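You operate a simulated robot arm through the tools that you are given. There is no shell and no other tool. Be economical: measure what you need, move in short steps, check, and stop when the job is done.

The job below is to be done with a simulated two-armed robot. You get a single attempt, and the scene is never put back.

Task
Tighten the right nut on the engine head till its paint lines meet.
Fine: black 13 mm socket and red driver from the tool holder; put both back.

It is judged by the outcome, as a careful person would: the job done as asked, and still so three seconds after it is handed in. It fails if anything else is knocked over, pushed out of place, dropped, spilled or broken.

Robot
Two 7-joint arms with two-finger parallel grippers on one trunk, on a base that drives. Base frame: it is fixed to the floor where the robot stands at the start and does not move with it; the origin is under the middle of the robot, x ahead of it, y to its left, z up; the surface under the hand at the start is at about z = 880. Readings come in mm, degrees, newtons and seconds.
The left shoulder is at the start at [20, 138, 1325], the right one opposite. With the tool pointing down near the work surface each hand reaches from about 100 to 460 mm from the robot's upright axis, wherever it stands, measured 20 degrees to its own side. Places, roughly: 13 mm post on the tool holder [500, 0, 900]; left nut on the engine head [400, -200, 900]; pocket of the tool holder [600, 0, 900]; right nut on the engine head [400, -300, 900]. Payload 1.57 kg a hand.
The TCP of each hand is the grasp point between the finger pads, 30 mm short of the fingertips. In the tool frame z runs along the fingers and y along their closing line. The gripper opens to 80 mm. The fingers are 17 mm wide and 12 mm thick; the gripper's body (40 by 82 mm) begins 80 mm behind the TCP.
Orientation is told as [roll, pitch, yaw] about the base's x, y, z axes, in that order, counted from this pose: with the fingers straight down and closing along the base's y, the tool's x points along the base's -x, its y along +y and its z along -z.

Tools
- The arms move only by the tool arm_command. It takes "left_targets", "right_targets" or both (then of equal length, played together; a hand with none holds still); each is one flat list of numbers, 6 for each row, row after row: the shift along the base's x, y, z in mm, then the turn, a rotation vector about the base's x, y, z in degrees. In form: [dx, dy, dz, ax, ay, az, dx, dy, dz, ax, ay, az, ...]. A call has 1 to 12 rows; each row is the pose to reach, as a shift and turn from the pose commanded when the call began. "left_fingers" and "right_fingers" are, for a hand that has rows, the closure, from 0 (fully open) to 1 (shut), set as the call begins (left out, the last holds). Rows are played at 5 a second. More than 50 mm and 8.6 degrees between two rows, or a gripper value outside its range, and nothing of the call is played. A pose out of reach is approached as far as the arm can. The call stops where the force on the tool passes 40 N (or 10 N more than at its start, if that is more) or the arm is blocked; 0.2 s more then pass. The fingers move at their own pace (about 45 mm/s each) and stop on an object; they squeeze with about 41 N. The grip force told is the motor's: it shows also when the fingers shut on nothing. Time passes only in rows, and 0.2 s behind the last, so rows that repeat a pose let the fingers close. It gives the time, the measured TCP pose, the force on the tool (base axes), the opening and the grip force at its end, in the units of the frame above (readings bear some noise), with the torque about the TCP (base axes, N m) and any sound that the robot's microphone picked up.
- Cameras (640 x 400 px; columns grow to the right, rows downward): "scene" is now at [186.1, -16.5, 1238.1]; the picture's right is [-0.17, -0.99, 0.00], its down [-0.23, 0.04, -0.97] and it looks along [0.96, -0.16, -0.23] (base axes); focal length 214 px, centre (320, 200). "left" rides on the left gripper at [72, 7, -122] in its tool frame; the picture's right is [-0.09, 1.00, 0.00], its down [-0.84, -0.08, -0.54] and it looks along [-0.54, -0.05, 0.84] (tool axes); focal length 238 px, centre (320, 200). "right" rides on the right gripper at [72, -7, -122] in its tool frame; the picture's right is [0.09, 1.00, 0.00], its down [-0.84, 0.08, -0.54] and it looks along [-0.54, 0.05, 0.84] (tool axes); focal length 238 px, centre (320, 200). There is no depth. A picture from a camera that has moved, and an enlarged one, comes with that camera's place and axes in the base frame and with its lens. The place of the scene camera against the robot may be out by one fixed shift of up to 12 mm in any direction.
- snapshot(camera): a new picture of that camera. The clock stands still meanwhile.
- move_column(by): slides the trunk up (or, below 0, down) by that many mm; the arms and the scene camera ride with it, the base frame stays. It gives what a move gives, with no picture.
- drive_base(legs): drives the robot by 1 to 6 legs, each [ahead, left, turn to the left] in mm, mm and degrees, along the robot's own axes; the way and the turn of a leg run together, so that a leg with both is an arc; at most 1500 mm and 180 degrees a leg. The arms and the cameras ride along, it lands a little off, and it stops where it bumps. It gives what a move gives.
- pan_tilt(pan, tilt): turns the head with the scene camera to pan (to the left, within 60 degrees either way) and tilt (down, from -29 to 69), counted from straight ahead of the robot. It gives what a move gives.
- close_up(camera, box): a new picture of the part [left, top, right, bottom] of that camera's present view, enlarged. The clock stands still meanwhile.
- finish_job(): hands the job in; it is judged then, once.

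Work in short steps. Places have to be worked out from the pictures, the camera data and where the tool is seen: move nearer, look again, correct. Check each grasp and each placing, and mend what went wrong. You have 120 turns and 92 pictures in all, those below and enlarged ones among them. Open the grippers and draw the arms clear of the work before you hand the job in, unless the task says otherwise; then end with one line.

The tools are called after "Call:" as a command line: name --argument value ..., lists and objects as JSON in quotes. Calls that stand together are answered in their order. arm_command: Moves the arms, as the interface text tells. Its arguments: {"type":"object","properties":{"left_targets":{"type":"array"},"left_fingers":{"type":"number"},"right_targets":{"type":"array"},"right_fingers":{"type":"number"}},"required":[]} The other tools are called the same way: move_column (by) slides the trunk up or down; drive_base (legs) drives the base; pan_tilt (pan, tilt) turns the head that bears the scene camera; snapshot (camera) takes a picture; close_up (camera, box) takes an enlarged picture of a part of a camera's view; finish_job () hands the job in.

At the start:

```text
time_s: 0.0
left_tool_pos: [379.6, 79.8, 1209.6]
left_ee_rot: [0.0, 9.9, 0.3]
left_wrist_force: [1.5, -0.5, 0.7]
left_ft_torque: [-0.02, 0.02, 0.01]
left_width: 80.0
left_grip_force: 0.1
right_tool_pos: [365.1, -301.4, 1204.7]
right_ee_rot: [-0.1, 9.5, -1.0]
right_wrist_force: [0.1, 0.3, -0.9]
right_ft_torque: [-0.03, 0.02, -0.03]
right_width: 79.9
right_grip_force: 0.0
trunk travel left (down, up): [-700.0, 540.0]
robot x, y, heading: [-1.3, 0.1, 0.1]
head pan, tilt: [-9.5, 13.3]
```

scene: 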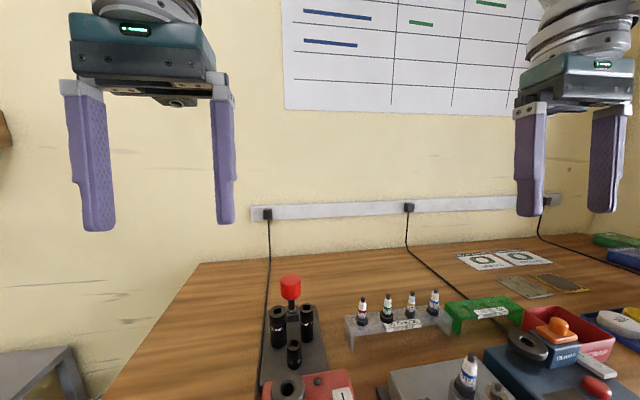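
right: 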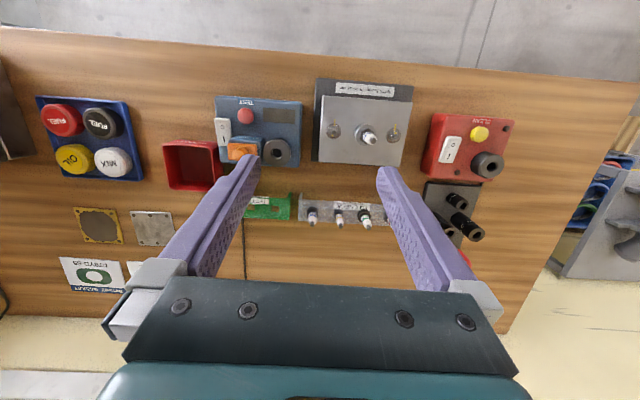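
left: 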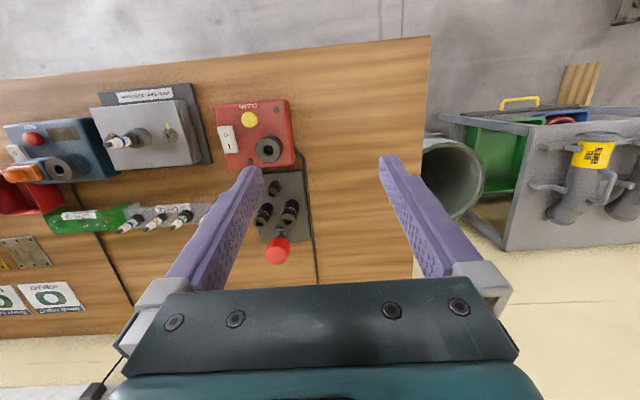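

The tool holder (black sockets, red driver) is ahead, and the engine head is to the right of it. I'll tilt the head down for a better view.

Call:
pan_tilt --pan -15 --tilt 50

Call:
snapshot --camera "scene"

```text
time_s: 1.0
left_tool_pos: [381.1, 80.6, 1208.8]
left_ee_rot: [0.1, 9.9, 0.3]
left_wrist_force: [0.0, 0.2, 1.4]
left_ft_torque: [0.0, -0.01, 0.03]
left_width: 80.0
left_grip_force: 0.0
right_tool_pos: [364.0, -302.5, 1204.6]
right_ee_rot: [0.0, 9.6, -0.9]
right_wrist_force: [0.1, -0.2, -0.5]
right_ft_torque: [-0.01, 0.02, 0.03]
right_width: 80.1
right_grip_force: 0.1
trunk travel left (down, up): [-700.0, 540.0]
robot x, y, heading: [-2.9, 0.8, -0.2]
head pan, tilt: [-15.0, 50.0]
```

```text
88 pictures are left
camera scene: at [168.5, -21.0, 1181.6], right [-0.26, -0.97, 0.0], down [-0.74, 0.2, -0.64], along [0.62, -0.17, -0.77], focal length 214 px, centre (320, 200)
```

scene: 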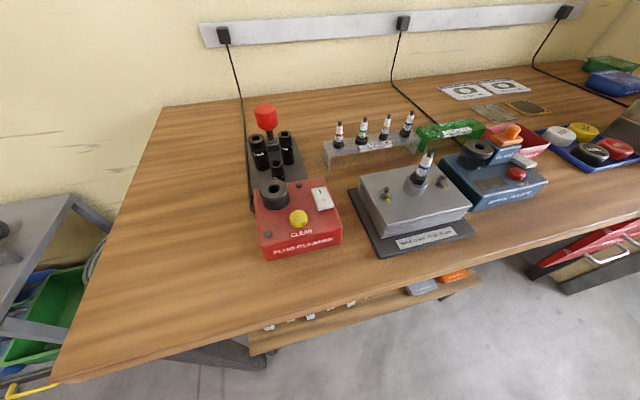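

Call:
close_up --camera "scene" --box '[230, 90, 340, 260]'

Call:
close_up --camera "scene" --box '[340, 140, 480, 260]'

```text
2.35 times, centred on (285, 175) of scene
camera zoom: at [168.5, -21.0, 1181.6], right [-0.26, -0.97, 0.0], down [-0.74, 0.2, -0.64], along [0.62, -0.17, -0.77], focal length 505 px, centre (402, 259)
```

zoom: 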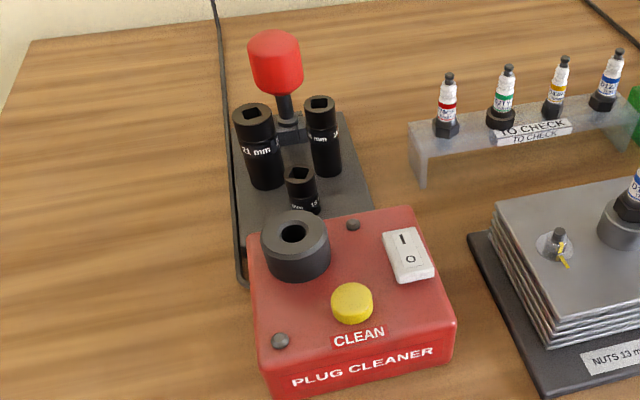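

```text
3.33 times, centred on (410, 200) of scene
camera zoom: at [168.5, -21.0, 1181.6], right [-0.26, -0.97, 0.0], down [-0.74, 0.2, -0.64], along [0.62, -0.17, -0.77], focal length 715 px, centre (20, 200)
```

zoom: 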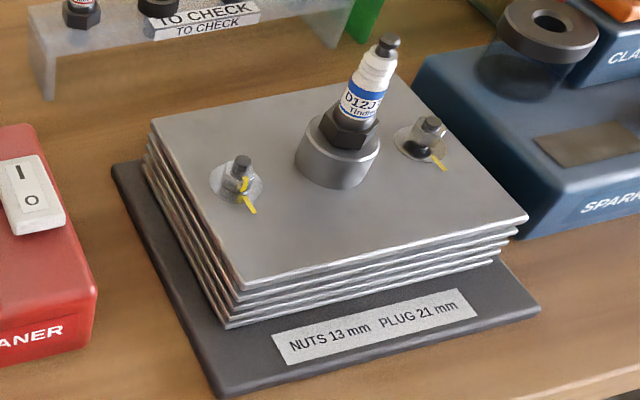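

Next I'll read the socket labels and the nut marks at a higher zoom.

Call:
close_up --camera "scene" --box '[245, 125, 305, 185]'

Call:
close_up --camera "scene" --box '[425, 168, 461, 192]'

```text
6.67 times, centred on (275, 155) of scene
camera zoom: at [168.5, -21.0, 1181.6], right [-0.26, -0.97, 0.0], down [-0.74, 0.2, -0.64], along [0.62, -0.17, -0.77], focal length 1430 px, centre (620, 500)
```

zoom: 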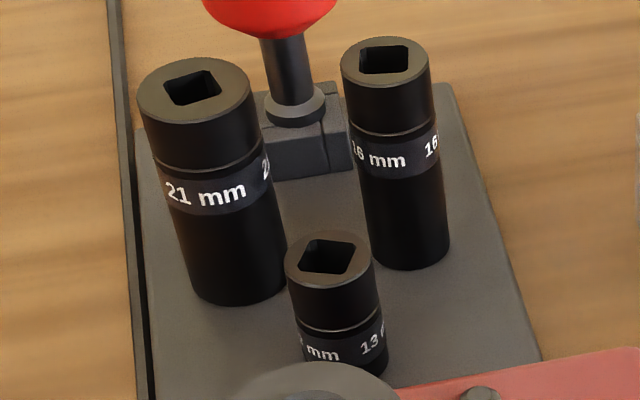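

```text
16.00 times, centred on (443, 180) of scene
camera zoom: at [168.5, -21.0, 1181.6], right [-0.26, -0.97, 0.0], down [-0.74, 0.2, -0.64], along [0.62, -0.17, -0.77], focal length 3432 px, centre (-1648, 520)
```

zoom: 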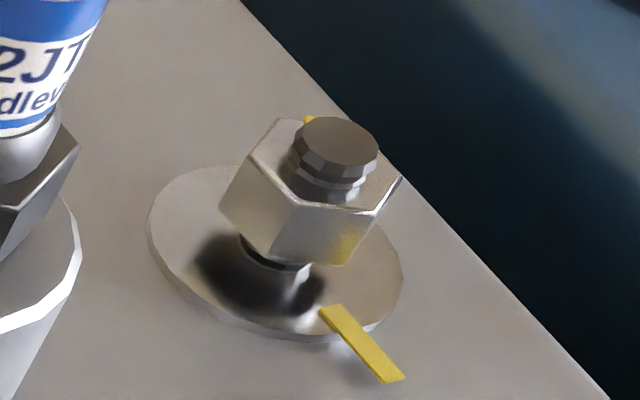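

The front small socket is the 13 mm, and the right nut sits raised with its mark on the far side. The driver is at about x=563, beyond reach, so I'll check the room in front of the base before driving.

Call:
pan_tilt --pan 0 --tilt 69

Call:
snapshot --camera "scene"

```text
time_s: 1.9
left_tool_pos: [379.7, 80.5, 1209.9]
left_ee_rot: [0.0, 10.1, 0.3]
left_wrist_force: [0.9, -0.2, 0.8]
left_ft_torque: [0.02, 0.03, 0.0]
left_width: 79.8
left_grip_force: 0.2
right_tool_pos: [363.9, -301.7, 1205.5]
right_ee_rot: [-0.1, 9.6, -1.0]
right_wrist_force: [0.2, -1.0, -0.2]
right_ft_torque: [0.01, 0.02, 0.04]
right_width: 80.0
right_grip_force: 0.1
trunk travel left (down, up): [-700.0, 540.0]
robot x, y, heading: [2.3, 4.6, -0.0]
head pan, tilt: [0.0, 68.8]
```

```text
83 pictures are left
camera scene: at [150.0, -1.1, 1159.7], right [0.0, -1.0, 0.0], down [-0.93, 0.0, -0.36], along [0.36, 0.0, -0.93], focal length 214 px, centre (320, 200)
```

scene: 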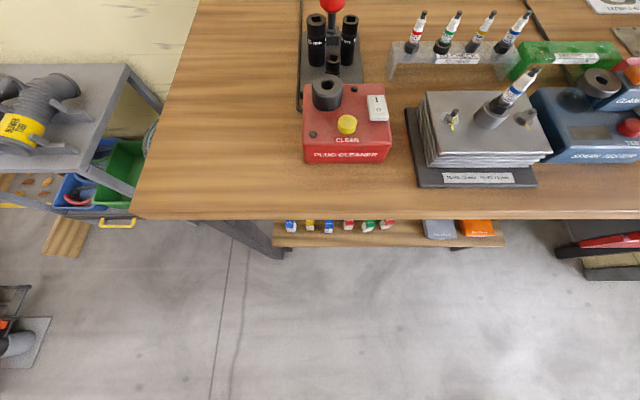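

The floor ahead looks clear and the hands are well above everything. I'll drive forward 180 mm and 40 mm left.

Call:
drive_base --legs '[[180, 40, 0]]'

Call:
pan_tilt --pan -10 --tilt 55

Call:
snapshot --camera "scene"

Call:
snapshot --camera "right"

```text
time_s: 3.4
left_tool_pos: [557.9, 120.8, 1208.4]
left_ee_rot: [-0.1, 9.9, 0.5]
left_wrist_force: [-0.6, -0.3, -0.2]
left_ft_torque: [0.0, 0.0, -0.03]
left_width: 79.9
left_grip_force: 0.0
right_tool_pos: [546.4, -262.3, 1204.4]
right_ee_rot: [-0.1, 9.6, -0.9]
right_wrist_force: [-1.3, 0.1, 0.1]
right_ft_torque: [0.0, -0.01, 0.01]
right_width: 80.0
right_grip_force: 0.1
trunk travel left (down, up): [-700.0, 540.0]
robot x, y, heading: [179.8, 37.9, 0.3]
head pan, tilt: [0.0, 68.8]
```

```text
time_s: 4.1
left_tool_pos: [558.3, 121.1, 1209.1]
left_ee_rot: [0.1, 9.9, 0.5]
left_wrist_force: [0.6, -0.2, 0.1]
left_ft_torque: [0.0, 0.02, -0.03]
left_width: 80.2
left_grip_force: 0.0
right_tool_pos: [546.0, -262.4, 1203.9]
right_ee_rot: [-0.1, 9.8, -0.9]
right_wrist_force: [0.5, 0.5, 0.5]
right_ft_torque: [0.03, 0.02, 0.0]
right_width: 79.7
right_grip_force: 0.0
trunk travel left (down, up): [-700.0, 540.0]
robot x, y, heading: [179.9, 40.3, 0.0]
head pan, tilt: [-10.0, 55.0]
```

```text
82 pictures are left
camera scene: at [345.0, 26.4, 1175.0], right [-0.17, -0.99, 0.0], down [-0.81, 0.14, -0.57], along [0.56, -0.1, -0.82], focal length 214 px, centre (320, 200)
```

scene: 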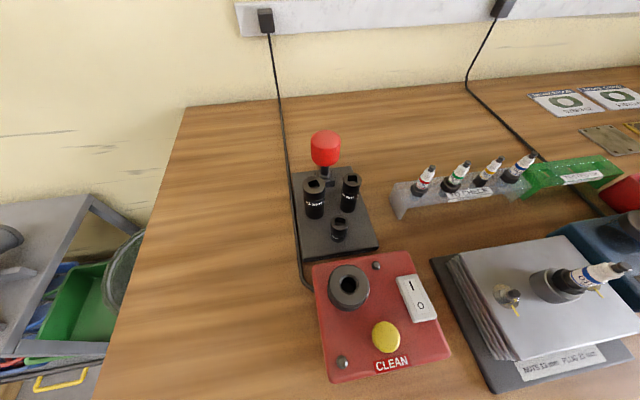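

```text
81 pictures are left
camera right: at [495.3, -267.5, 1335.9], right [-0.08, 1.0, 0.01], down [0.92, 0.07, 0.39], along [0.39, 0.04, -0.92], focal length 238 px, centre (320, 200)
```

right: 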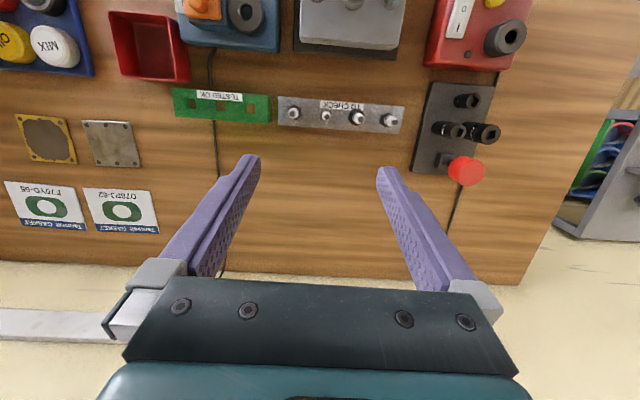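

The driver handle triangulates to about (581, -23, 968). I'll take a close look at the driver and sockets, and draw the left hand aside.

Call:
arm_command --left_targets '[-40, 25, 0, 0, 0, 0, -80, 60, 0, 0, 0, 0, -110, 95, 0, 0, 0, 0, -130, 130, 0, 0, 0, 0]'

Call:
close_up --camera "scene" --box '[285, 125, 385, 255]'

Call:
close_up --camera "right" --box '[400, 80, 510, 190]'

```text
refused: row 2 steps farther than a row can; nothing moved
```

```text
3.08 times, centred on (335, 190) of scene
camera zoom: at [345.0, 26.4, 1175.0], right [-0.17, -0.99, 0.0], down [-0.81, 0.14, -0.57], along [0.56, -0.1, -0.82], focal length 660 px, centre (274, 231)
```

zoom: 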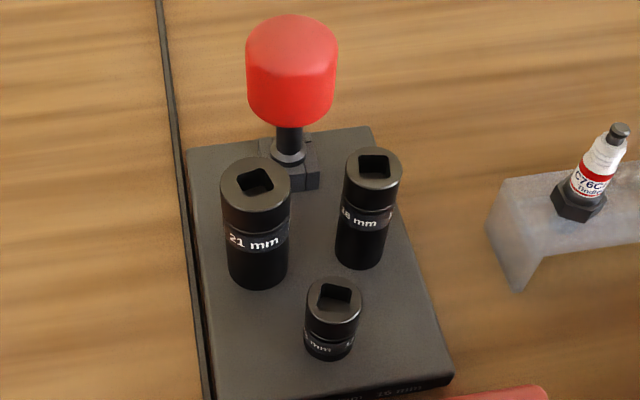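

```text
3.64 times, centred on (455, 135) of right
camera zoom: at [495.3, -267.5, 1335.9], right [-0.08, 1.0, 0.01], down [0.92, 0.07, 0.39], along [0.39, 0.04, -0.92], focal length 867 px, centre (-171, 436)
```

zoom: 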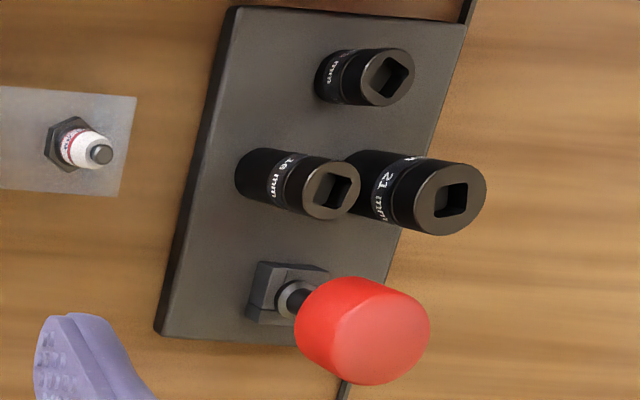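

The sockets and driver are clear now, and the holder is slightly yawed. I'll move the left hand aside and bring the right hand, levelled, over the driver at z of about 1110.

Call:
arm_command --left_targets '[-25, 25, 0, 0, 0, 0, -50, 55, 0, 0, 0, 0, -75, 85, 0, 0, 0, 0, -100, 110, 0, 0, 0, 0, -120, 130, 0, 0, 0, 0, -120, 130, 0, 0, 0, 0]' --right_targets '[6, 35, -5, 0, -2, 0.2, 12, 80, -20, 0, -4, 0.4, 18, 122, -38, 0, -6, 0.6, 24, 164, -56, 0, -8, 0.8, 30, 204, -76, 0, -9.6, 0.9, 35, 239, -94, 0, -9.6, 0.9]'

Call:
snapshot --camera "right"

Call:
snapshot --camera "scene"

```text
time_s: 5.5
left_tool_pos: [422.3, 259.7, 1178.4]
left_ee_rot: [5.1, 18.0, 1.1]
left_wrist_force: [-0.4, 0.1, 0.1]
left_ft_torque: [0.01, -0.02, -0.01]
left_width: 80.2
left_grip_force: 0.0
right_tool_pos: [580.7, -44.2, 1122.2]
right_ee_rot: [0.0, 0.0, 0.1]
right_wrist_force: [-0.6, -0.2, 0.3]
right_ft_torque: [0.0, -0.02, 0.03]
right_width: 80.1
right_grip_force: 0.0
trunk travel left (down, up): [-700.0, 540.0]
robot x, y, heading: [177.2, 44.1, 0.1]
head pan, tilt: [-10.0, 55.0]
stopped in row 6 (left hand): the arm was blocked; the commanded pose is now the measured one
```

```text
78 pictures are left
camera right: at [510.1, -51.0, 1243.7], right [-0.09, 1.0, 0.0], down [0.84, 0.08, 0.54], along [0.54, 0.05, -0.84], focal length 238 px, centre (320, 200)
```

right: 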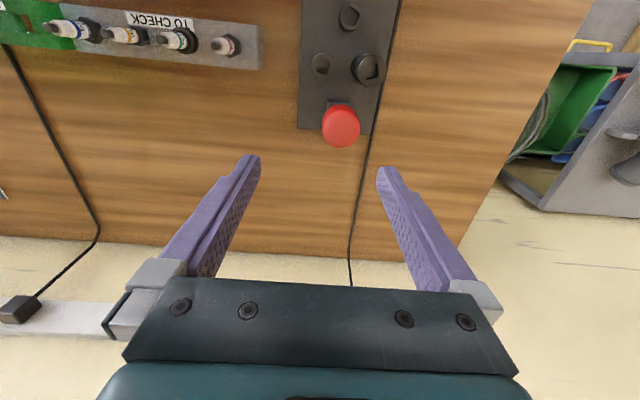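

```text
77 pictures are left
camera scene: at [345.1, 26.1, 1175.1], right [-0.17, -0.99, 0.0], down [-0.81, 0.14, -0.57], along [0.57, -0.1, -0.82], focal length 214 px, centre (320, 200)
```

scene: 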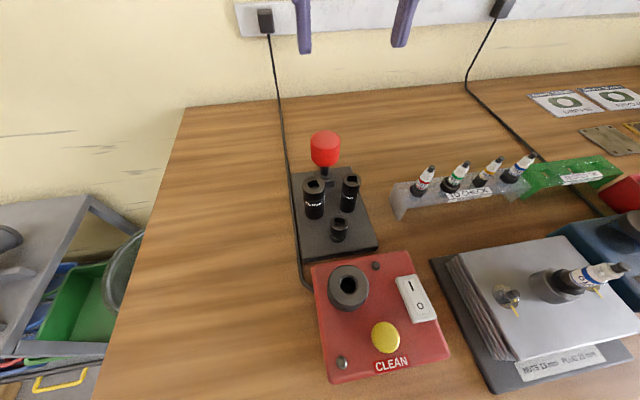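

The handle axis reads about (581, -22). I'll centre over it and come down to just above the handle.

Call:
arm_command --right_targets '[0, 22, 0, 0, 0, 0, 0, 22, -45, 0, 0, 0, 0, 22, -85, 0, 0, 0, 0, 22, -85, 0, 0, 0]' --right_fingers 0

Call:
snapshot --camera "right"

Call:
close_up --camera "scene" --box '[255, 60, 405, 210]'

```text
time_s: 6.5
left_tool_pos: [422.3, 259.9, 1178.3]
left_ee_rot: [5.1, 18.1, 1.2]
left_wrist_force: [0.7, -0.8, -0.5]
left_ft_torque: [0.0, 0.02, 0.0]
left_width: 80.2
left_grip_force: 0.0
right_tool_pos: [582.9, -23.6, 1037.3]
right_ee_rot: [0.0, 0.0, 0.1]
right_wrist_force: [0.6, -0.2, 0.7]
right_ft_torque: [-0.04, -0.02, -0.02]
right_width: 80.0
right_grip_force: 0.1
trunk travel left (down, up): [-700.0, 540.0]
robot x, y, heading: [175.7, 40.2, 0.3]
head pan, tilt: [-10.0, 55.0]
```

```text
76 pictures are left
camera right: at [512.0, -29.7, 1158.8], right [-0.09, 1.0, 0.0], down [0.84, 0.08, 0.54], along [0.54, 0.05, -0.84], focal length 238 px, centre (320, 200)
```

right: 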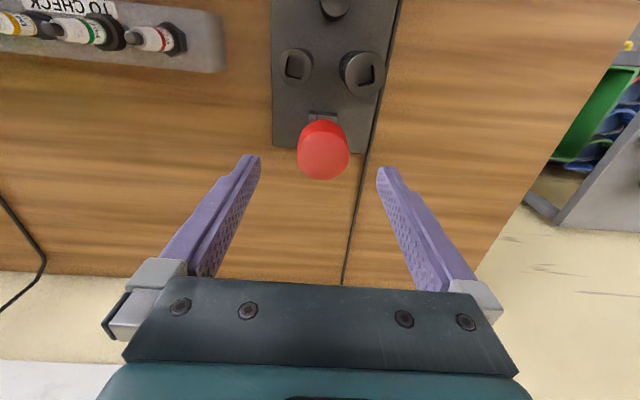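

```text
2.67 times, centred on (330, 135) of scene
camera zoom: at [345.0, 26.4, 1175.1], right [-0.17, -0.99, 0.0], down [-0.81, 0.14, -0.57], along [0.57, -0.1, -0.82], focal length 572 px, centre (293, 373)
```

zoom: 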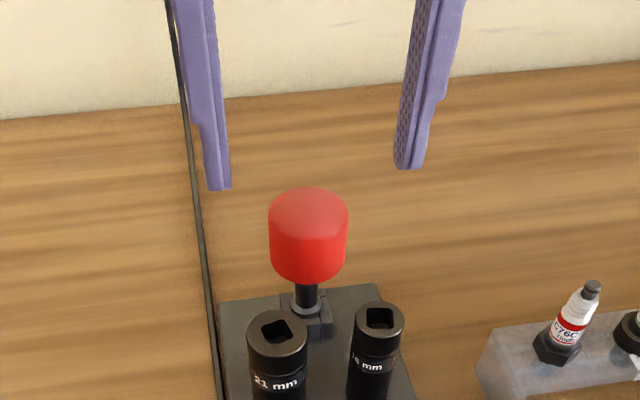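

The handle is centred between the fingers to within about 3 mm. I'll lower so the TCP is at mid-handle, z of about 966, without closing yet.

Call:
arm_command --right_targets '[0, 2, -35, 0, 0, 0, 0, 2, -71, 0, 0, 0, 0, 2, -71, 0, 0, 0]' --right_fingers 0

Call:
close_up --camera "scene" --box '[255, 80, 405, 230]'

Call:
snapshot --camera "right"

```text
time_s: 7.3
left_tool_pos: [421.3, 259.1, 1178.2]
left_ee_rot: [5.0, 18.0, 1.1]
left_wrist_force: [-0.1, 0.2, 0.1]
left_ft_torque: [0.0, 0.01, 0.0]
left_width: 80.0
left_grip_force: 0.1
right_tool_pos: [583.5, -19.8, 965.2]
right_ee_rot: [0.0, 0.1, 0.1]
right_wrist_force: [-0.4, 0.2, 0.1]
right_ft_torque: [-0.03, 0.03, 0.01]
right_width: 79.8
right_grip_force: 0.1
trunk travel left (down, up): [-700.0, 540.0]
robot x, y, heading: [180.5, 41.7, 0.1]
head pan, tilt: [-10.0, 55.0]
```

```text
2.67 times, centred on (330, 155) of scene
camera zoom: at [345.0, 26.4, 1175.1], right [-0.17, -0.99, 0.0], down [-0.81, 0.14, -0.57], along [0.57, -0.1, -0.82], focal length 572 px, centre (293, 320)
```

zoom: 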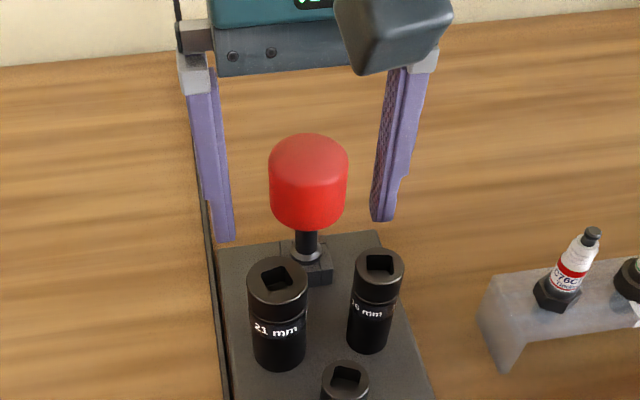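

```text
73 pictures are left
camera right: at [512.7, -25.8, 1087.1], right [-0.09, 1.0, 0.0], down [0.84, 0.08, 0.54], along [0.54, 0.05, -0.84], focal length 238 px, centre (320, 200)
```

right: 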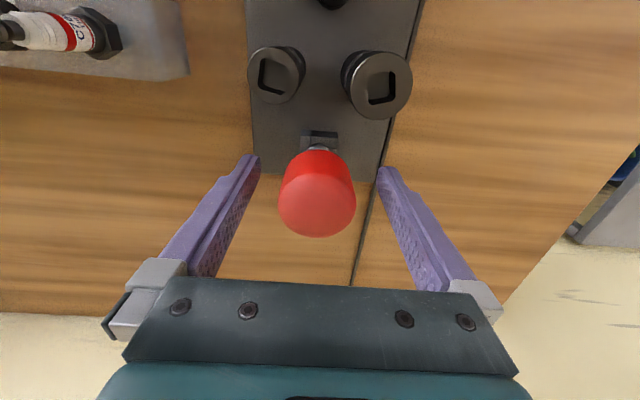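

The handle is centred, so I'll close the fingers.

Call:
arm_command --right_targets '[0, 0, 0, 0, 0, 0, 0, 0, 0, 0, 0, 0, 0, 0, 0, 0, 0, 0, 0, 0, 0, 0, 0, 0, 0, 0, 0, 0, 0, 0]' --right_fingers 1

```text
time_s: 8.5
left_tool_pos: [421.3, 259.6, 1179.2]
left_ee_rot: [5.0, 17.9, 1.1]
left_wrist_force: [-0.1, -0.5, 0.2]
left_ft_torque: [-0.03, 0.01, 0.02]
left_width: 79.9
left_grip_force: 0.1
right_tool_pos: [584.9, -19.3, 966.3]
right_ee_rot: [0.0, 0.0, 0.1]
right_wrist_force: [0.3, -1.5, 0.2]
right_ft_torque: [-0.06, 0.0, 0.02]
right_width: 41.6
right_grip_force: 39.0
trunk travel left (down, up): [-700.0, 540.0]
robot x, y, heading: [181.4, 42.6, 0.3]
head pan, tilt: [-10.0, 55.0]
```

The driver is gripped at 41.6 mm with almost no side force. I'll lift it straight up 100 mm.

Call:
arm_command --right_targets '[0, 0, 15, 0, 0, 0, 0, 0, 40, 0, 0, 0, 0, 0, 70, 0, 0, 0, 0, 0, 100, 0, 0, 0]'

Call:
snapshot --camera "scene"

Call:
close_up --camera "scene" --box '[255, 50, 405, 260]'

```text
time_s: 9.5
left_tool_pos: [421.4, 257.9, 1179.5]
left_ee_rot: [4.9, 17.9, 1.2]
left_wrist_force: [-0.6, -0.3, -0.3]
left_ft_torque: [-0.01, 0.03, -0.01]
left_width: 80.2
left_grip_force: 0.1
right_tool_pos: [579.9, -21.7, 1065.1]
right_ee_rot: [0.0, 0.0, 0.1]
right_wrist_force: [0.5, -1.1, -1.4]
right_ft_torque: [0.02, -0.02, 0.03]
right_width: 41.2
right_grip_force: 41.1
trunk travel left (down, up): [-700.0, 540.0]
robot x, y, heading: [181.1, 35.2, 0.3]
head pan, tilt: [-10.0, 55.0]
```

```text
72 pictures are left
camera scene: at [344.9, 26.4, 1175.0], right [-0.17, -0.99, 0.0], down [-0.81, 0.14, -0.57], along [0.57, -0.1, -0.82], focal length 214 px, centre (320, 200)
```

scene: 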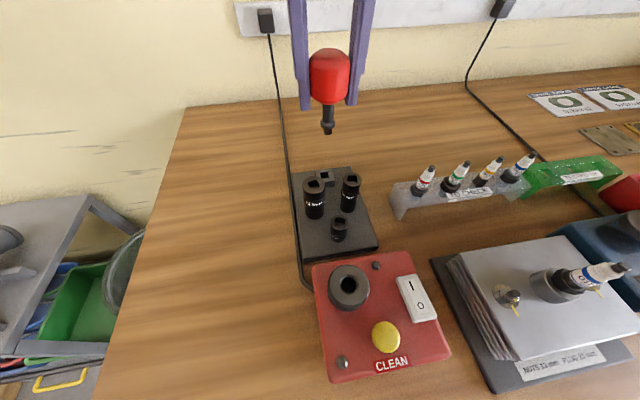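

```text
1.90 times, centred on (330, 155) of scene
camera zoom: at [344.9, 26.4, 1175.0], right [-0.17, -0.99, 0.0], down [-0.81, 0.14, -0.57], along [0.57, -0.1, -0.82], focal length 408 px, centre (301, 286)
```

zoom: 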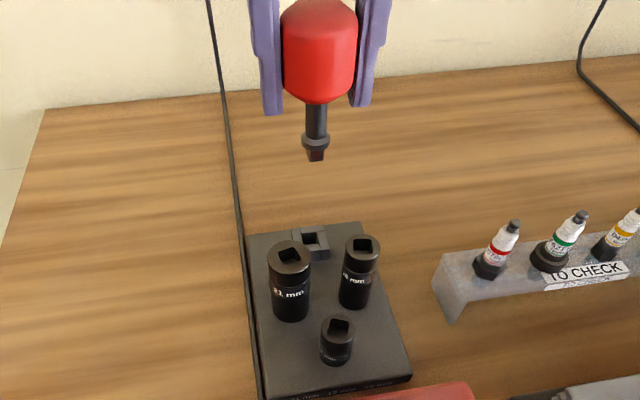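

The driver is out. I'll zoom on its tip and on the pocket and 13 mm socket to compare the squares.

Call:
close_up --camera "scene" --box '[305, 95, 355, 145]'

Call:
close_up --camera "scene" --box '[295, 165, 385, 255]'

```text
8.00 times, centred on (330, 120) of scene
camera zoom: at [344.9, 26.4, 1175.0], right [-0.17, -0.99, 0.0], down [-0.81, 0.14, -0.57], along [0.57, -0.1, -0.82], focal length 1716 px, centre (240, 840)
```

zoom: 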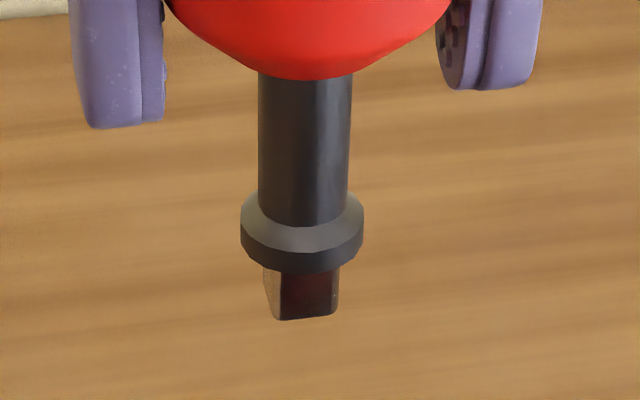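

```text
4.44 times, centred on (340, 210) of scene
camera zoom: at [344.9, 26.4, 1175.0], right [-0.17, -0.99, 0.0], down [-0.81, 0.14, -0.57], along [0.57, -0.1, -0.82], focal length 953 px, centre (231, 156)
```

zoom: 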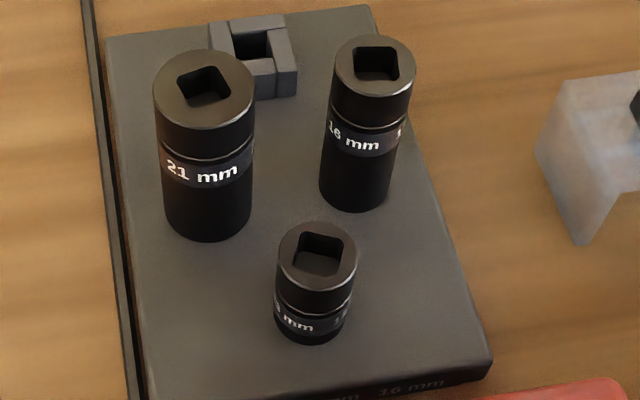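

I'll zoom further on the 13 mm socket's square and on the driver tip for angle measurement.

Call:
close_up --camera "scene" --box '[327, 211, 351, 235]'

Call:
close_up --camera "scene" --box '[318, 119, 338, 139]'

```text
16.00 times, centred on (339, 223) of scene
camera zoom: at [344.9, 26.4, 1175.0], right [-0.17, -0.99, 0.0], down [-0.81, 0.14, -0.57], along [0.57, -0.1, -0.82], focal length 3432 px, centre (16, -168)
```

zoom: 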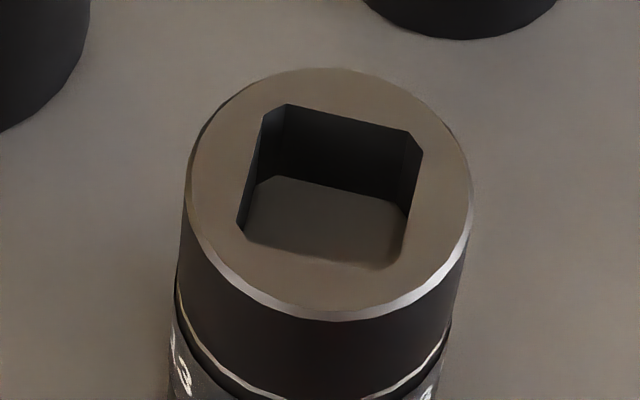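

```text
16.00 times, centred on (328, 129) of scene
camera zoom: at [344.9, 26.4, 1175.0], right [-0.17, -0.99, 0.0], down [-0.81, 0.14, -0.57], along [0.57, -0.1, -0.82], focal length 3432 px, centre (192, 1336)
```

zoom: 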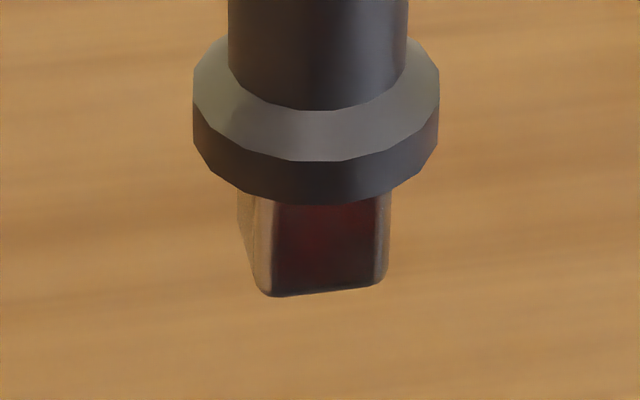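

The 13 mm socket's square is turned about -24° from the driver's square (yaw about 0). I'll take close-ups of the socket from the right camera to refine its position.

Call:
close_up --camera "right" --box '[230, 0, 430, 125]'

Call:
snapshot --camera "left"

```text
3.20 times, centred on (330, 62) of right
camera zoom: at [508.8, -28.0, 1187.3], right [-0.09, 1.0, 0.0], down [0.84, 0.08, 0.54], along [0.54, 0.05, -0.84], focal length 763 px, centre (288, 640)
```

zoom: 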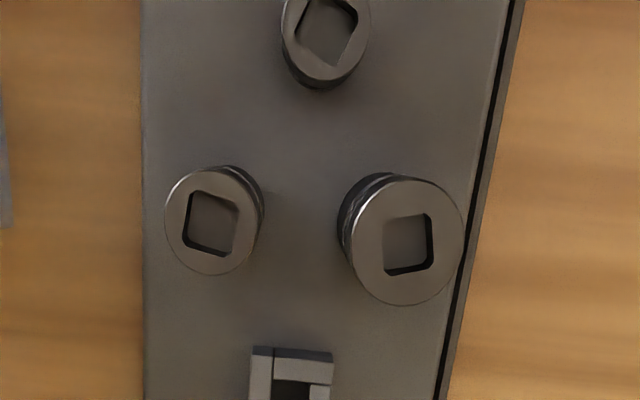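

```text
65 pictures are left
camera left: at [390.3, 254.2, 1317.0], right [0.09, 0.99, 0.05], down [0.96, -0.1, 0.25], along [0.25, 0.03, -0.97], focal length 238 px, centre (320, 200)
```

left: 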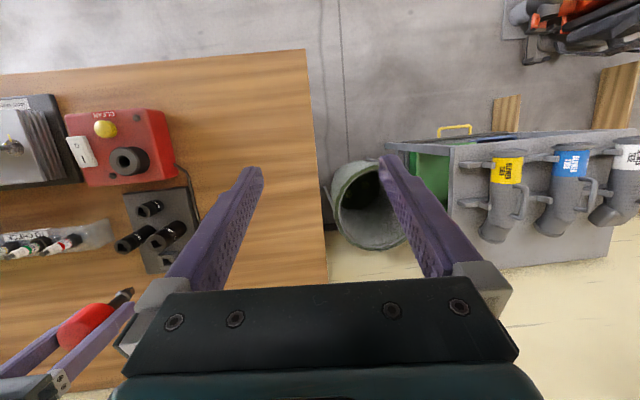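

The 13 mm socket is about 99 mm behind the pocket at nearly the same y. I'll move the driver over it while turning -24°, then check from both the scene and left cameras.

Call:
arm_command --right_targets '[-33, 0, 0, 0, 0, -8, -66, 0, 0, 0, 0, -16, -99, 0, 0, 0, 0, -24, -99, 0, 0, 0, 0, -24, -99, 0, 0, 0, 0, -24]'

Call:
close_up --camera "scene" --box '[290, 135, 390, 255]'

Call:
close_up --camera "left" --box '[80, 170, 240, 300]'

```text
time_s: 10.7
left_tool_pos: [421.9, 258.6, 1178.7]
left_ee_rot: [4.9, 17.9, 1.3]
left_wrist_force: [0.1, -0.3, -0.6]
left_ft_torque: [0.01, -0.01, -0.01]
left_width: 79.9
left_grip_force: 0.0
right_tool_pos: [482.9, -19.8, 1066.3]
right_ee_rot: [0.0, 0.1, -23.9]
right_wrist_force: [0.0, -0.3, -1.7]
right_ft_torque: [0.02, -0.04, 0.0]
right_width: 41.4
right_grip_force: 40.7
trunk travel left (down, up): [-700.0, 540.0]
robot x, y, heading: [182.5, 39.0, 0.3]
head pan, tilt: [-10.0, 55.0]
```

```text
3.33 times, centred on (340, 195) of scene
camera zoom: at [345.0, 26.4, 1175.0], right [-0.17, -0.99, 0.0], down [-0.81, 0.14, -0.57], along [0.57, -0.1, -0.82], focal length 715 px, centre (253, 217)
```

zoom: 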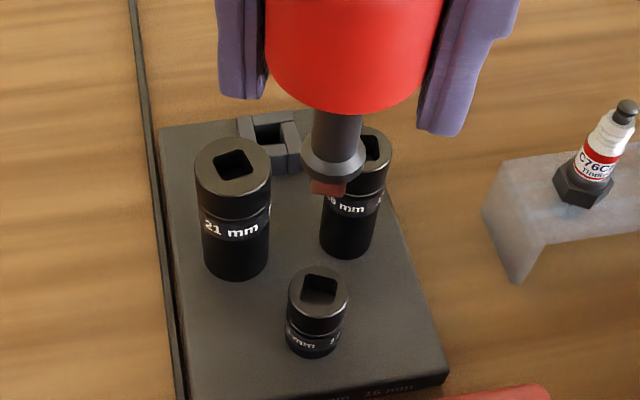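

```text
3.08 times, centred on (160, 235) of left
camera zoom: at [390.3, 254.2, 1317.0], right [0.09, 0.99, 0.05], down [0.96, -0.1, 0.25], along [0.25, 0.03, -0.97], focal length 733 px, centre (812, 92)
```

zoom: 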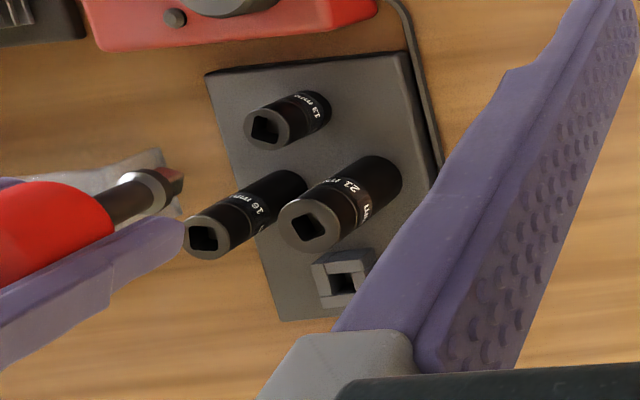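

The tip is about 68 mm below the TCP, and the socket's top centre is near (481, -21, 934). I'll lower until the tip hovers about 5 mm above it and look again.

Call:
arm_command --right_targets '[-1, -0.5, -30, 0, 0, 0, -1, -0.5, -57, 0, 0, 0, -1, -0.5, -57, 0, 0, 0]'

Call:
close_up --camera "scene" --box '[318, 195, 358, 235]'

Call:
close_up --camera "left" --box '[115, 185, 175, 235]'

```text
time_s: 11.5
left_tool_pos: [422.4, 258.3, 1178.9]
left_ee_rot: [4.9, 18.0, 1.1]
left_wrist_force: [0.1, 0.7, 0.1]
left_ft_torque: [0.0, 0.0, 0.04]
left_width: 80.0
left_grip_force: 0.0
right_tool_pos: [481.5, -20.0, 1007.2]
right_ee_rot: [0.0, 0.0, -23.9]
right_wrist_force: [0.4, -0.6, -1.1]
right_ft_torque: [-0.01, 0.0, 0.0]
right_width: 41.4
right_grip_force: 41.3
trunk travel left (down, up): [-700.0, 540.0]
robot x, y, heading: [180.3, 39.2, 0.1]
head pan, tilt: [-10.0, 55.0]
```

```text
10.00 times, centred on (338, 215) of scene
camera zoom: at [344.9, 26.4, 1175.0], right [-0.17, -0.99, 0.0], down [-0.81, 0.14, -0.57], along [0.57, -0.1, -0.82], focal length 2145 px, centre (140, 50)
```

zoom: 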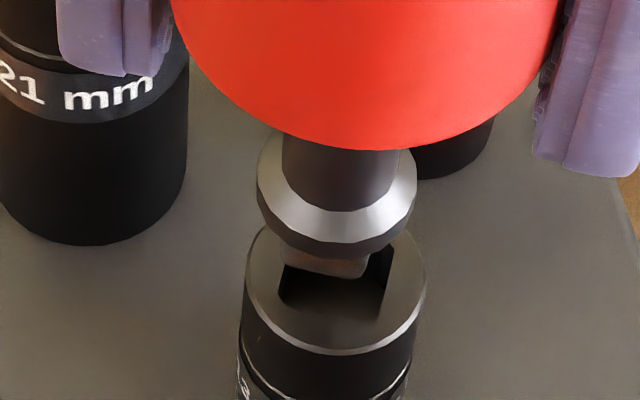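

```text
8.00 times, centred on (145, 210) of left
camera zoom: at [390.3, 254.2, 1317.0], right [0.09, 0.99, 0.05], down [0.96, -0.1, 0.25], along [0.25, 0.03, -0.97], focal length 1907 px, centre (1720, 120)
```

zoom: 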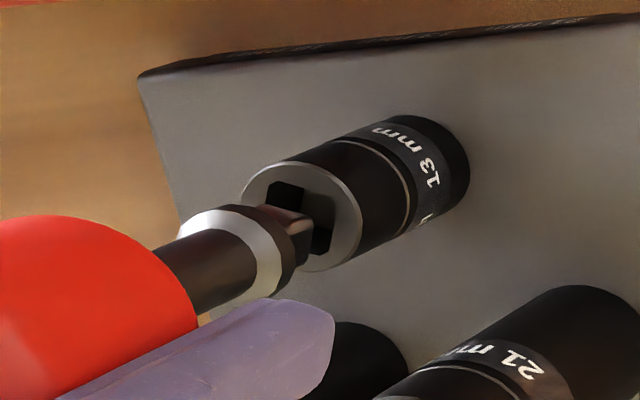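

In the left view the tip sits about 3–4 mm too far in +x, and y looks right. I'll shift -3.2 in x at a slightly higher height and look again.

Call:
arm_command --right_targets '[-3.2, 0, 2, 0, 0, 0, -3.2, 0, 2, 0, 0, 0]'

Call:
close_up --camera "scene" --box '[326, 203, 350, 227]'

Call:
close_up --camera "left" --box '[120, 193, 160, 223]'

```text
time_s: 12.1
left_tool_pos: [420.7, 259.7, 1178.9]
left_ee_rot: [5.0, 18.0, 1.2]
left_wrist_force: [-0.2, 0.5, 0.5]
left_ft_torque: [-0.02, -0.02, 0.02]
left_width: 80.1
left_grip_force: 0.0
right_tool_pos: [478.6, -21.0, 1010.2]
right_ee_rot: [0.0, 0.0, -24.0]
right_wrist_force: [0.7, -0.5, -1.5]
right_ft_torque: [0.03, 0.01, 0.0]
right_width: 41.2
right_grip_force: 40.9
trunk travel left (down, up): [-700.0, 540.0]
robot x, y, heading: [178.5, 41.6, 0.3]
head pan, tilt: [-10.0, 55.0]
```

```text
16.00 times, centred on (338, 215) of scene
camera zoom: at [344.9, 26.4, 1175.0], right [-0.17, -0.99, 0.0], down [-0.81, 0.14, -0.57], along [0.57, -0.1, -0.82], focal length 3432 px, centre (32, -40)
```

zoom: 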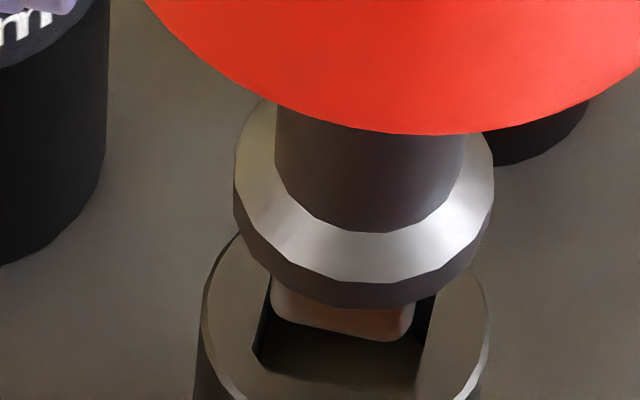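

```text
13.33 times, centred on (140, 208) of left
camera zoom: at [390.3, 254.2, 1317.0], right [0.09, 0.99, 0.05], down [0.96, -0.1, 0.25], along [0.25, 0.03, -0.97], focal length 3178 px, centre (2720, 93)
```

zoom: 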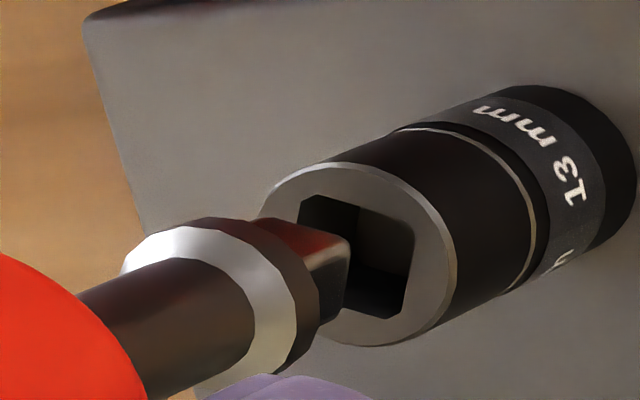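

The tip now looks about 1.5 mm short in x and 0.5 mm high in y. I'll correct that and descend gently in small steps, watching the force.

Call:
arm_command --right_targets '[1.5, -0.5, 0, 0, 0, 0, 1.5, -0.5, -2, 0, 0, 0, 1.5, -0.5, -4, 0, 0, 0, 1.5, -0.5, -6, 0, 0, 0, 1.5, -0.5, -7, 0, 0, 0, 1.5, -0.5, -8, 0, 0, 0, 1.5, -0.5, -8, 0, 0, 0]'

Call:
close_up --camera "left" --box '[120, 193, 160, 223]'

Call:
close_up --camera "scene" --box '[326, 203, 350, 227]'

```text
time_s: 13.7
left_tool_pos: [422.3, 258.8, 1178.8]
left_ee_rot: [4.9, 18.0, 1.2]
left_wrist_force: [-0.2, -0.7, -0.5]
left_ft_torque: [0.01, -0.01, 0.01]
left_width: 79.8
left_grip_force: 0.0
right_tool_pos: [479.4, -20.7, 1003.5]
right_ee_rot: [0.0, -0.1, -23.9]
right_wrist_force: [0.3, 0.6, -2.0]
right_ft_torque: [0.01, -0.03, -0.02]
right_width: 41.3
right_grip_force: 41.1
trunk travel left (down, up): [-700.0, 540.0]
robot x, y, heading: [180.4, 36.0, 0.1]
head pan, tilt: [-10.0, 55.0]
```

```text
13.33 times, centred on (140, 208) of left
camera zoom: at [390.3, 254.2, 1317.0], right [0.09, 0.99, 0.05], down [0.96, -0.1, 0.25], along [0.25, 0.03, -0.97], focal length 3178 px, centre (2720, 93)
```

zoom: 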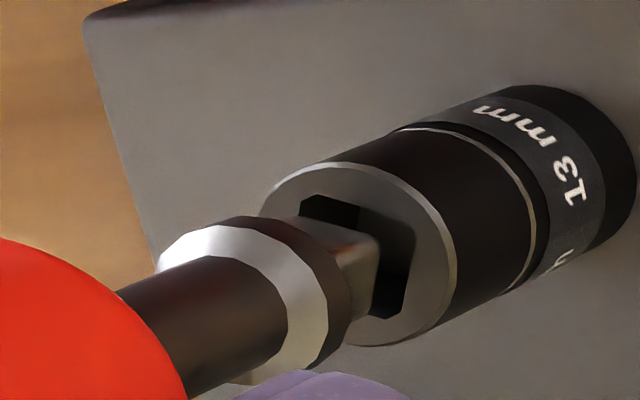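

```text
16.00 times, centred on (338, 215) of scene
camera zoom: at [344.9, 26.4, 1175.0], right [-0.17, -0.99, 0.0], down [-0.81, 0.14, -0.57], along [0.57, -0.1, -0.82], focal length 3432 px, centre (32, -40)
```

zoom: 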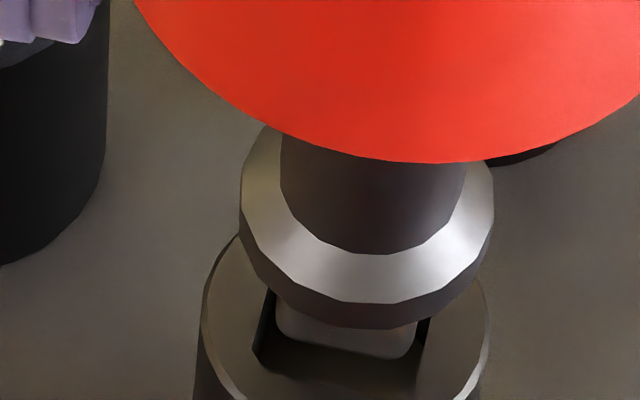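

The tip is nearly centred over the hole. I'll apply a tiny trim and keep descending.

Call:
arm_command --right_targets '[0.2, 0.3, -1, 0, 0, 0, 0.2, 0.3, -2, 0, 0, 0, 0.2, 0.3, -3, 0, 0, 0, 0.2, 0.3, -4, 0, 0, 0, 0.2, 0.3, -5, 0, 0, 0, 0.2, 0.3, -6, 0, 0, 0, 0.2, 0.3, -7, 0, 0, 0, 0.2, 0.3, -8, 0, 0, 0]'

Call:
close_up --camera "left" --box '[120, 193, 160, 223]'

```text
time_s: 15.5
left_tool_pos: [420.2, 260.2, 1178.1]
left_ee_rot: [5.0, 18.0, 1.2]
left_wrist_force: [0.1, -0.5, -0.7]
left_ft_torque: [0.04, -0.04, 0.01]
left_width: 80.0
left_grip_force: 0.1
right_tool_pos: [479.7, -19.3, 994.6]
right_ee_rot: [0.1, 0.0, -23.9]
right_wrist_force: [0.3, -0.2, -1.0]
right_ft_torque: [0.01, 0.0, 0.03]
right_width: 40.9
right_grip_force: 41.0
trunk travel left (down, up): [-700.0, 540.0]
robot x, y, heading: [175.0, 34.9, 0.3]
head pan, tilt: [-10.0, 55.0]
```

```text
13.33 times, centred on (140, 208) of left
camera zoom: at [390.3, 254.2, 1317.0], right [0.09, 0.99, 0.05], down [0.96, -0.1, 0.25], along [0.25, 0.03, -0.97], focal length 3178 px, centre (2720, 93)
```

zoom: 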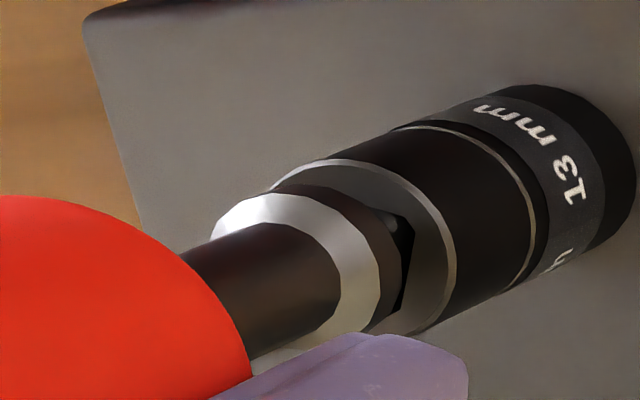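

It is entering with no resistance. I'll continue down till it seats.

Call:
arm_command --right_targets '[0, 0, -1, 0, 0, 0, 0, 0, -2, 0, 0, 0, 0, 0, -3, 0, 0, 0, 0, 0, -4, 0, 0, 0, 0, 0, -5, 0, 0, 0, 0, 0, -6, 0, 0, 0, 0, 0, -7, 0, 0, 0, 0, 0, -8, 0, 0, 0]'

Call:
close_up --camera "left" --box '[120, 193, 160, 223]'

```text
time_s: 17.3
left_tool_pos: [420.2, 259.6, 1179.9]
left_ee_rot: [5.0, 17.9, 1.2]
left_wrist_force: [0.1, -0.6, 0.4]
left_ft_torque: [-0.01, 0.01, -0.02]
left_width: 79.9
left_grip_force: 0.1
right_tool_pos: [479.6, -20.9, 988.5]
right_ee_rot: [0.0, 0.1, -23.9]
right_wrist_force: [-3.2, -1.1, 15.3]
right_ft_torque: [-0.1, 0.19, -0.02]
right_width: 41.1
right_grip_force: 41.4
trunk travel left (down, up): [-700.0, 540.0]
robot x, y, heading: [180.9, 41.3, 0.2]
head pan, tilt: [-10.0, 55.0]
```

```text
13.33 times, centred on (140, 208) of left
camera zoom: at [390.4, 253.9, 1317.3], right [0.09, 0.99, 0.05], down [0.96, -0.1, 0.25], along [0.25, 0.03, -0.97], focal length 3178 px, centre (2720, 93)
```

zoom: 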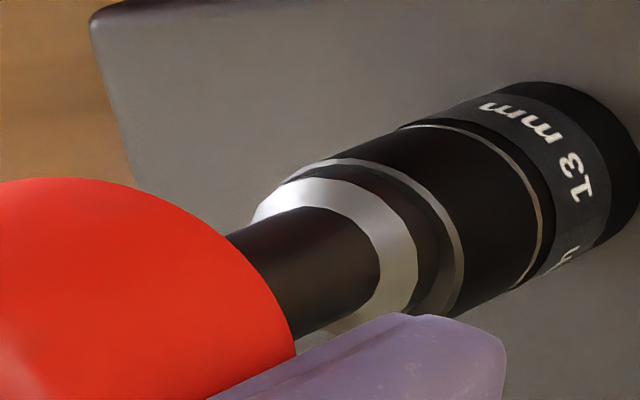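

It is nearly seated at 15 N with a small gap left under the collar. I'll press a little further and listen for a click.

Call:
arm_command --right_targets '[0, 0, -1, 0, 0, 0, 0, 0, -2, 0, 0, 0, 0, 0, -3, 0, 0, 0, 0, 0, -4, 0, 0, 0]'

Call:
close_up --camera "left" --box '[120, 193, 160, 223]'

```text
time_s: 17.8
left_tool_pos: [421.2, 258.3, 1177.8]
left_ee_rot: [5.0, 18.0, 1.1]
left_wrist_force: [0.0, 0.2, 0.2]
left_ft_torque: [0.03, 0.02, 0.03]
left_width: 80.1
left_grip_force: 0.0
right_tool_pos: [478.8, -20.9, 989.0]
right_ee_rot: [0.1, 0.0, -23.8]
right_wrist_force: [-5.9, -2.8, 18.2]
right_ft_torque: [-0.28, 0.35, -0.03]
right_width: 41.0
right_grip_force: 40.8
trunk travel left (down, up): [-700.0, 540.0]
robot x, y, heading: [181.3, 39.2, 0.3]
head pan, tilt: [-10.0, 55.0]
stopped in row 2 (right hand): the force on the tool passed its limit at 44 N (the readings are from after the stop); the commanded pose is now the measured one
```

```text
13.33 times, centred on (140, 208) of left
camera zoom: at [390.2, 253.5, 1316.5], right [0.09, 0.99, 0.05], down [0.96, -0.11, 0.25], along [0.25, 0.03, -0.97], focal length 3178 px, centre (2720, 93)
```

zoom: 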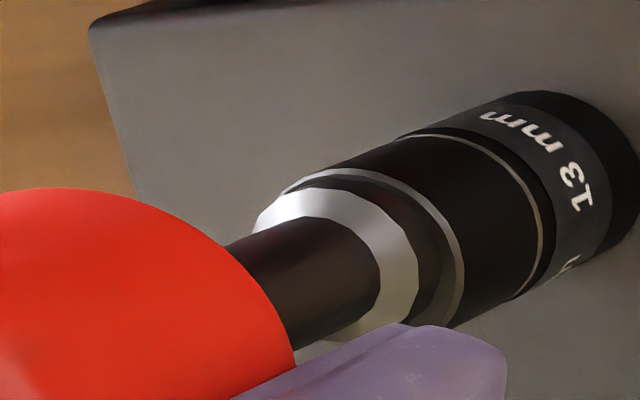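

The collar may already be resting on the socket top. I'll relax the side force and try a slow lift to see whether the socket follows.

Call:
arm_command --right_targets '[-0.5, -0.2, 1, 0, 0, 0, -0.5, -0.2, 4, 0, 0, 0, -0.5, -0.2, 8, 0, 0, 0, -0.5, -0.2, 12, 0, 0, 0]'

Call:
close_up --camera "left" --box '[110, 183, 170, 233]'

```text
time_s: 18.8
left_tool_pos: [422.0, 258.2, 1179.3]
left_ee_rot: [5.0, 18.0, 1.2]
left_wrist_force: [-0.2, -0.3, 0.5]
left_ft_torque: [0.0, 0.0, 0.02]
left_width: 80.1
left_grip_force: 0.0
right_tool_pos: [477.7, -20.0, 1000.2]
right_ee_rot: [0.3, 0.0, -23.6]
right_wrist_force: [-0.2, 0.6, -2.2]
right_ft_torque: [0.03, 0.03, -0.02]
right_width: 41.2
right_grip_force: 40.8
trunk travel left (down, up): [-700.0, 540.0]
robot x, y, heading: [179.1, 38.8, 0.3]
head pan, tilt: [-10.0, 55.0]
```

```text
8.00 times, centred on (140, 208) of left
camera zoom: at [390.2, 254.1, 1316.8], right [0.09, 0.99, 0.06], down [0.96, -0.1, 0.25], along [0.25, 0.03, -0.97], focal length 1907 px, centre (1760, 136)
```

zoom: 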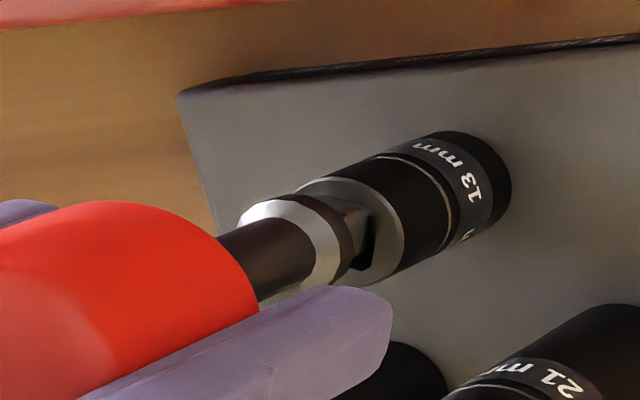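

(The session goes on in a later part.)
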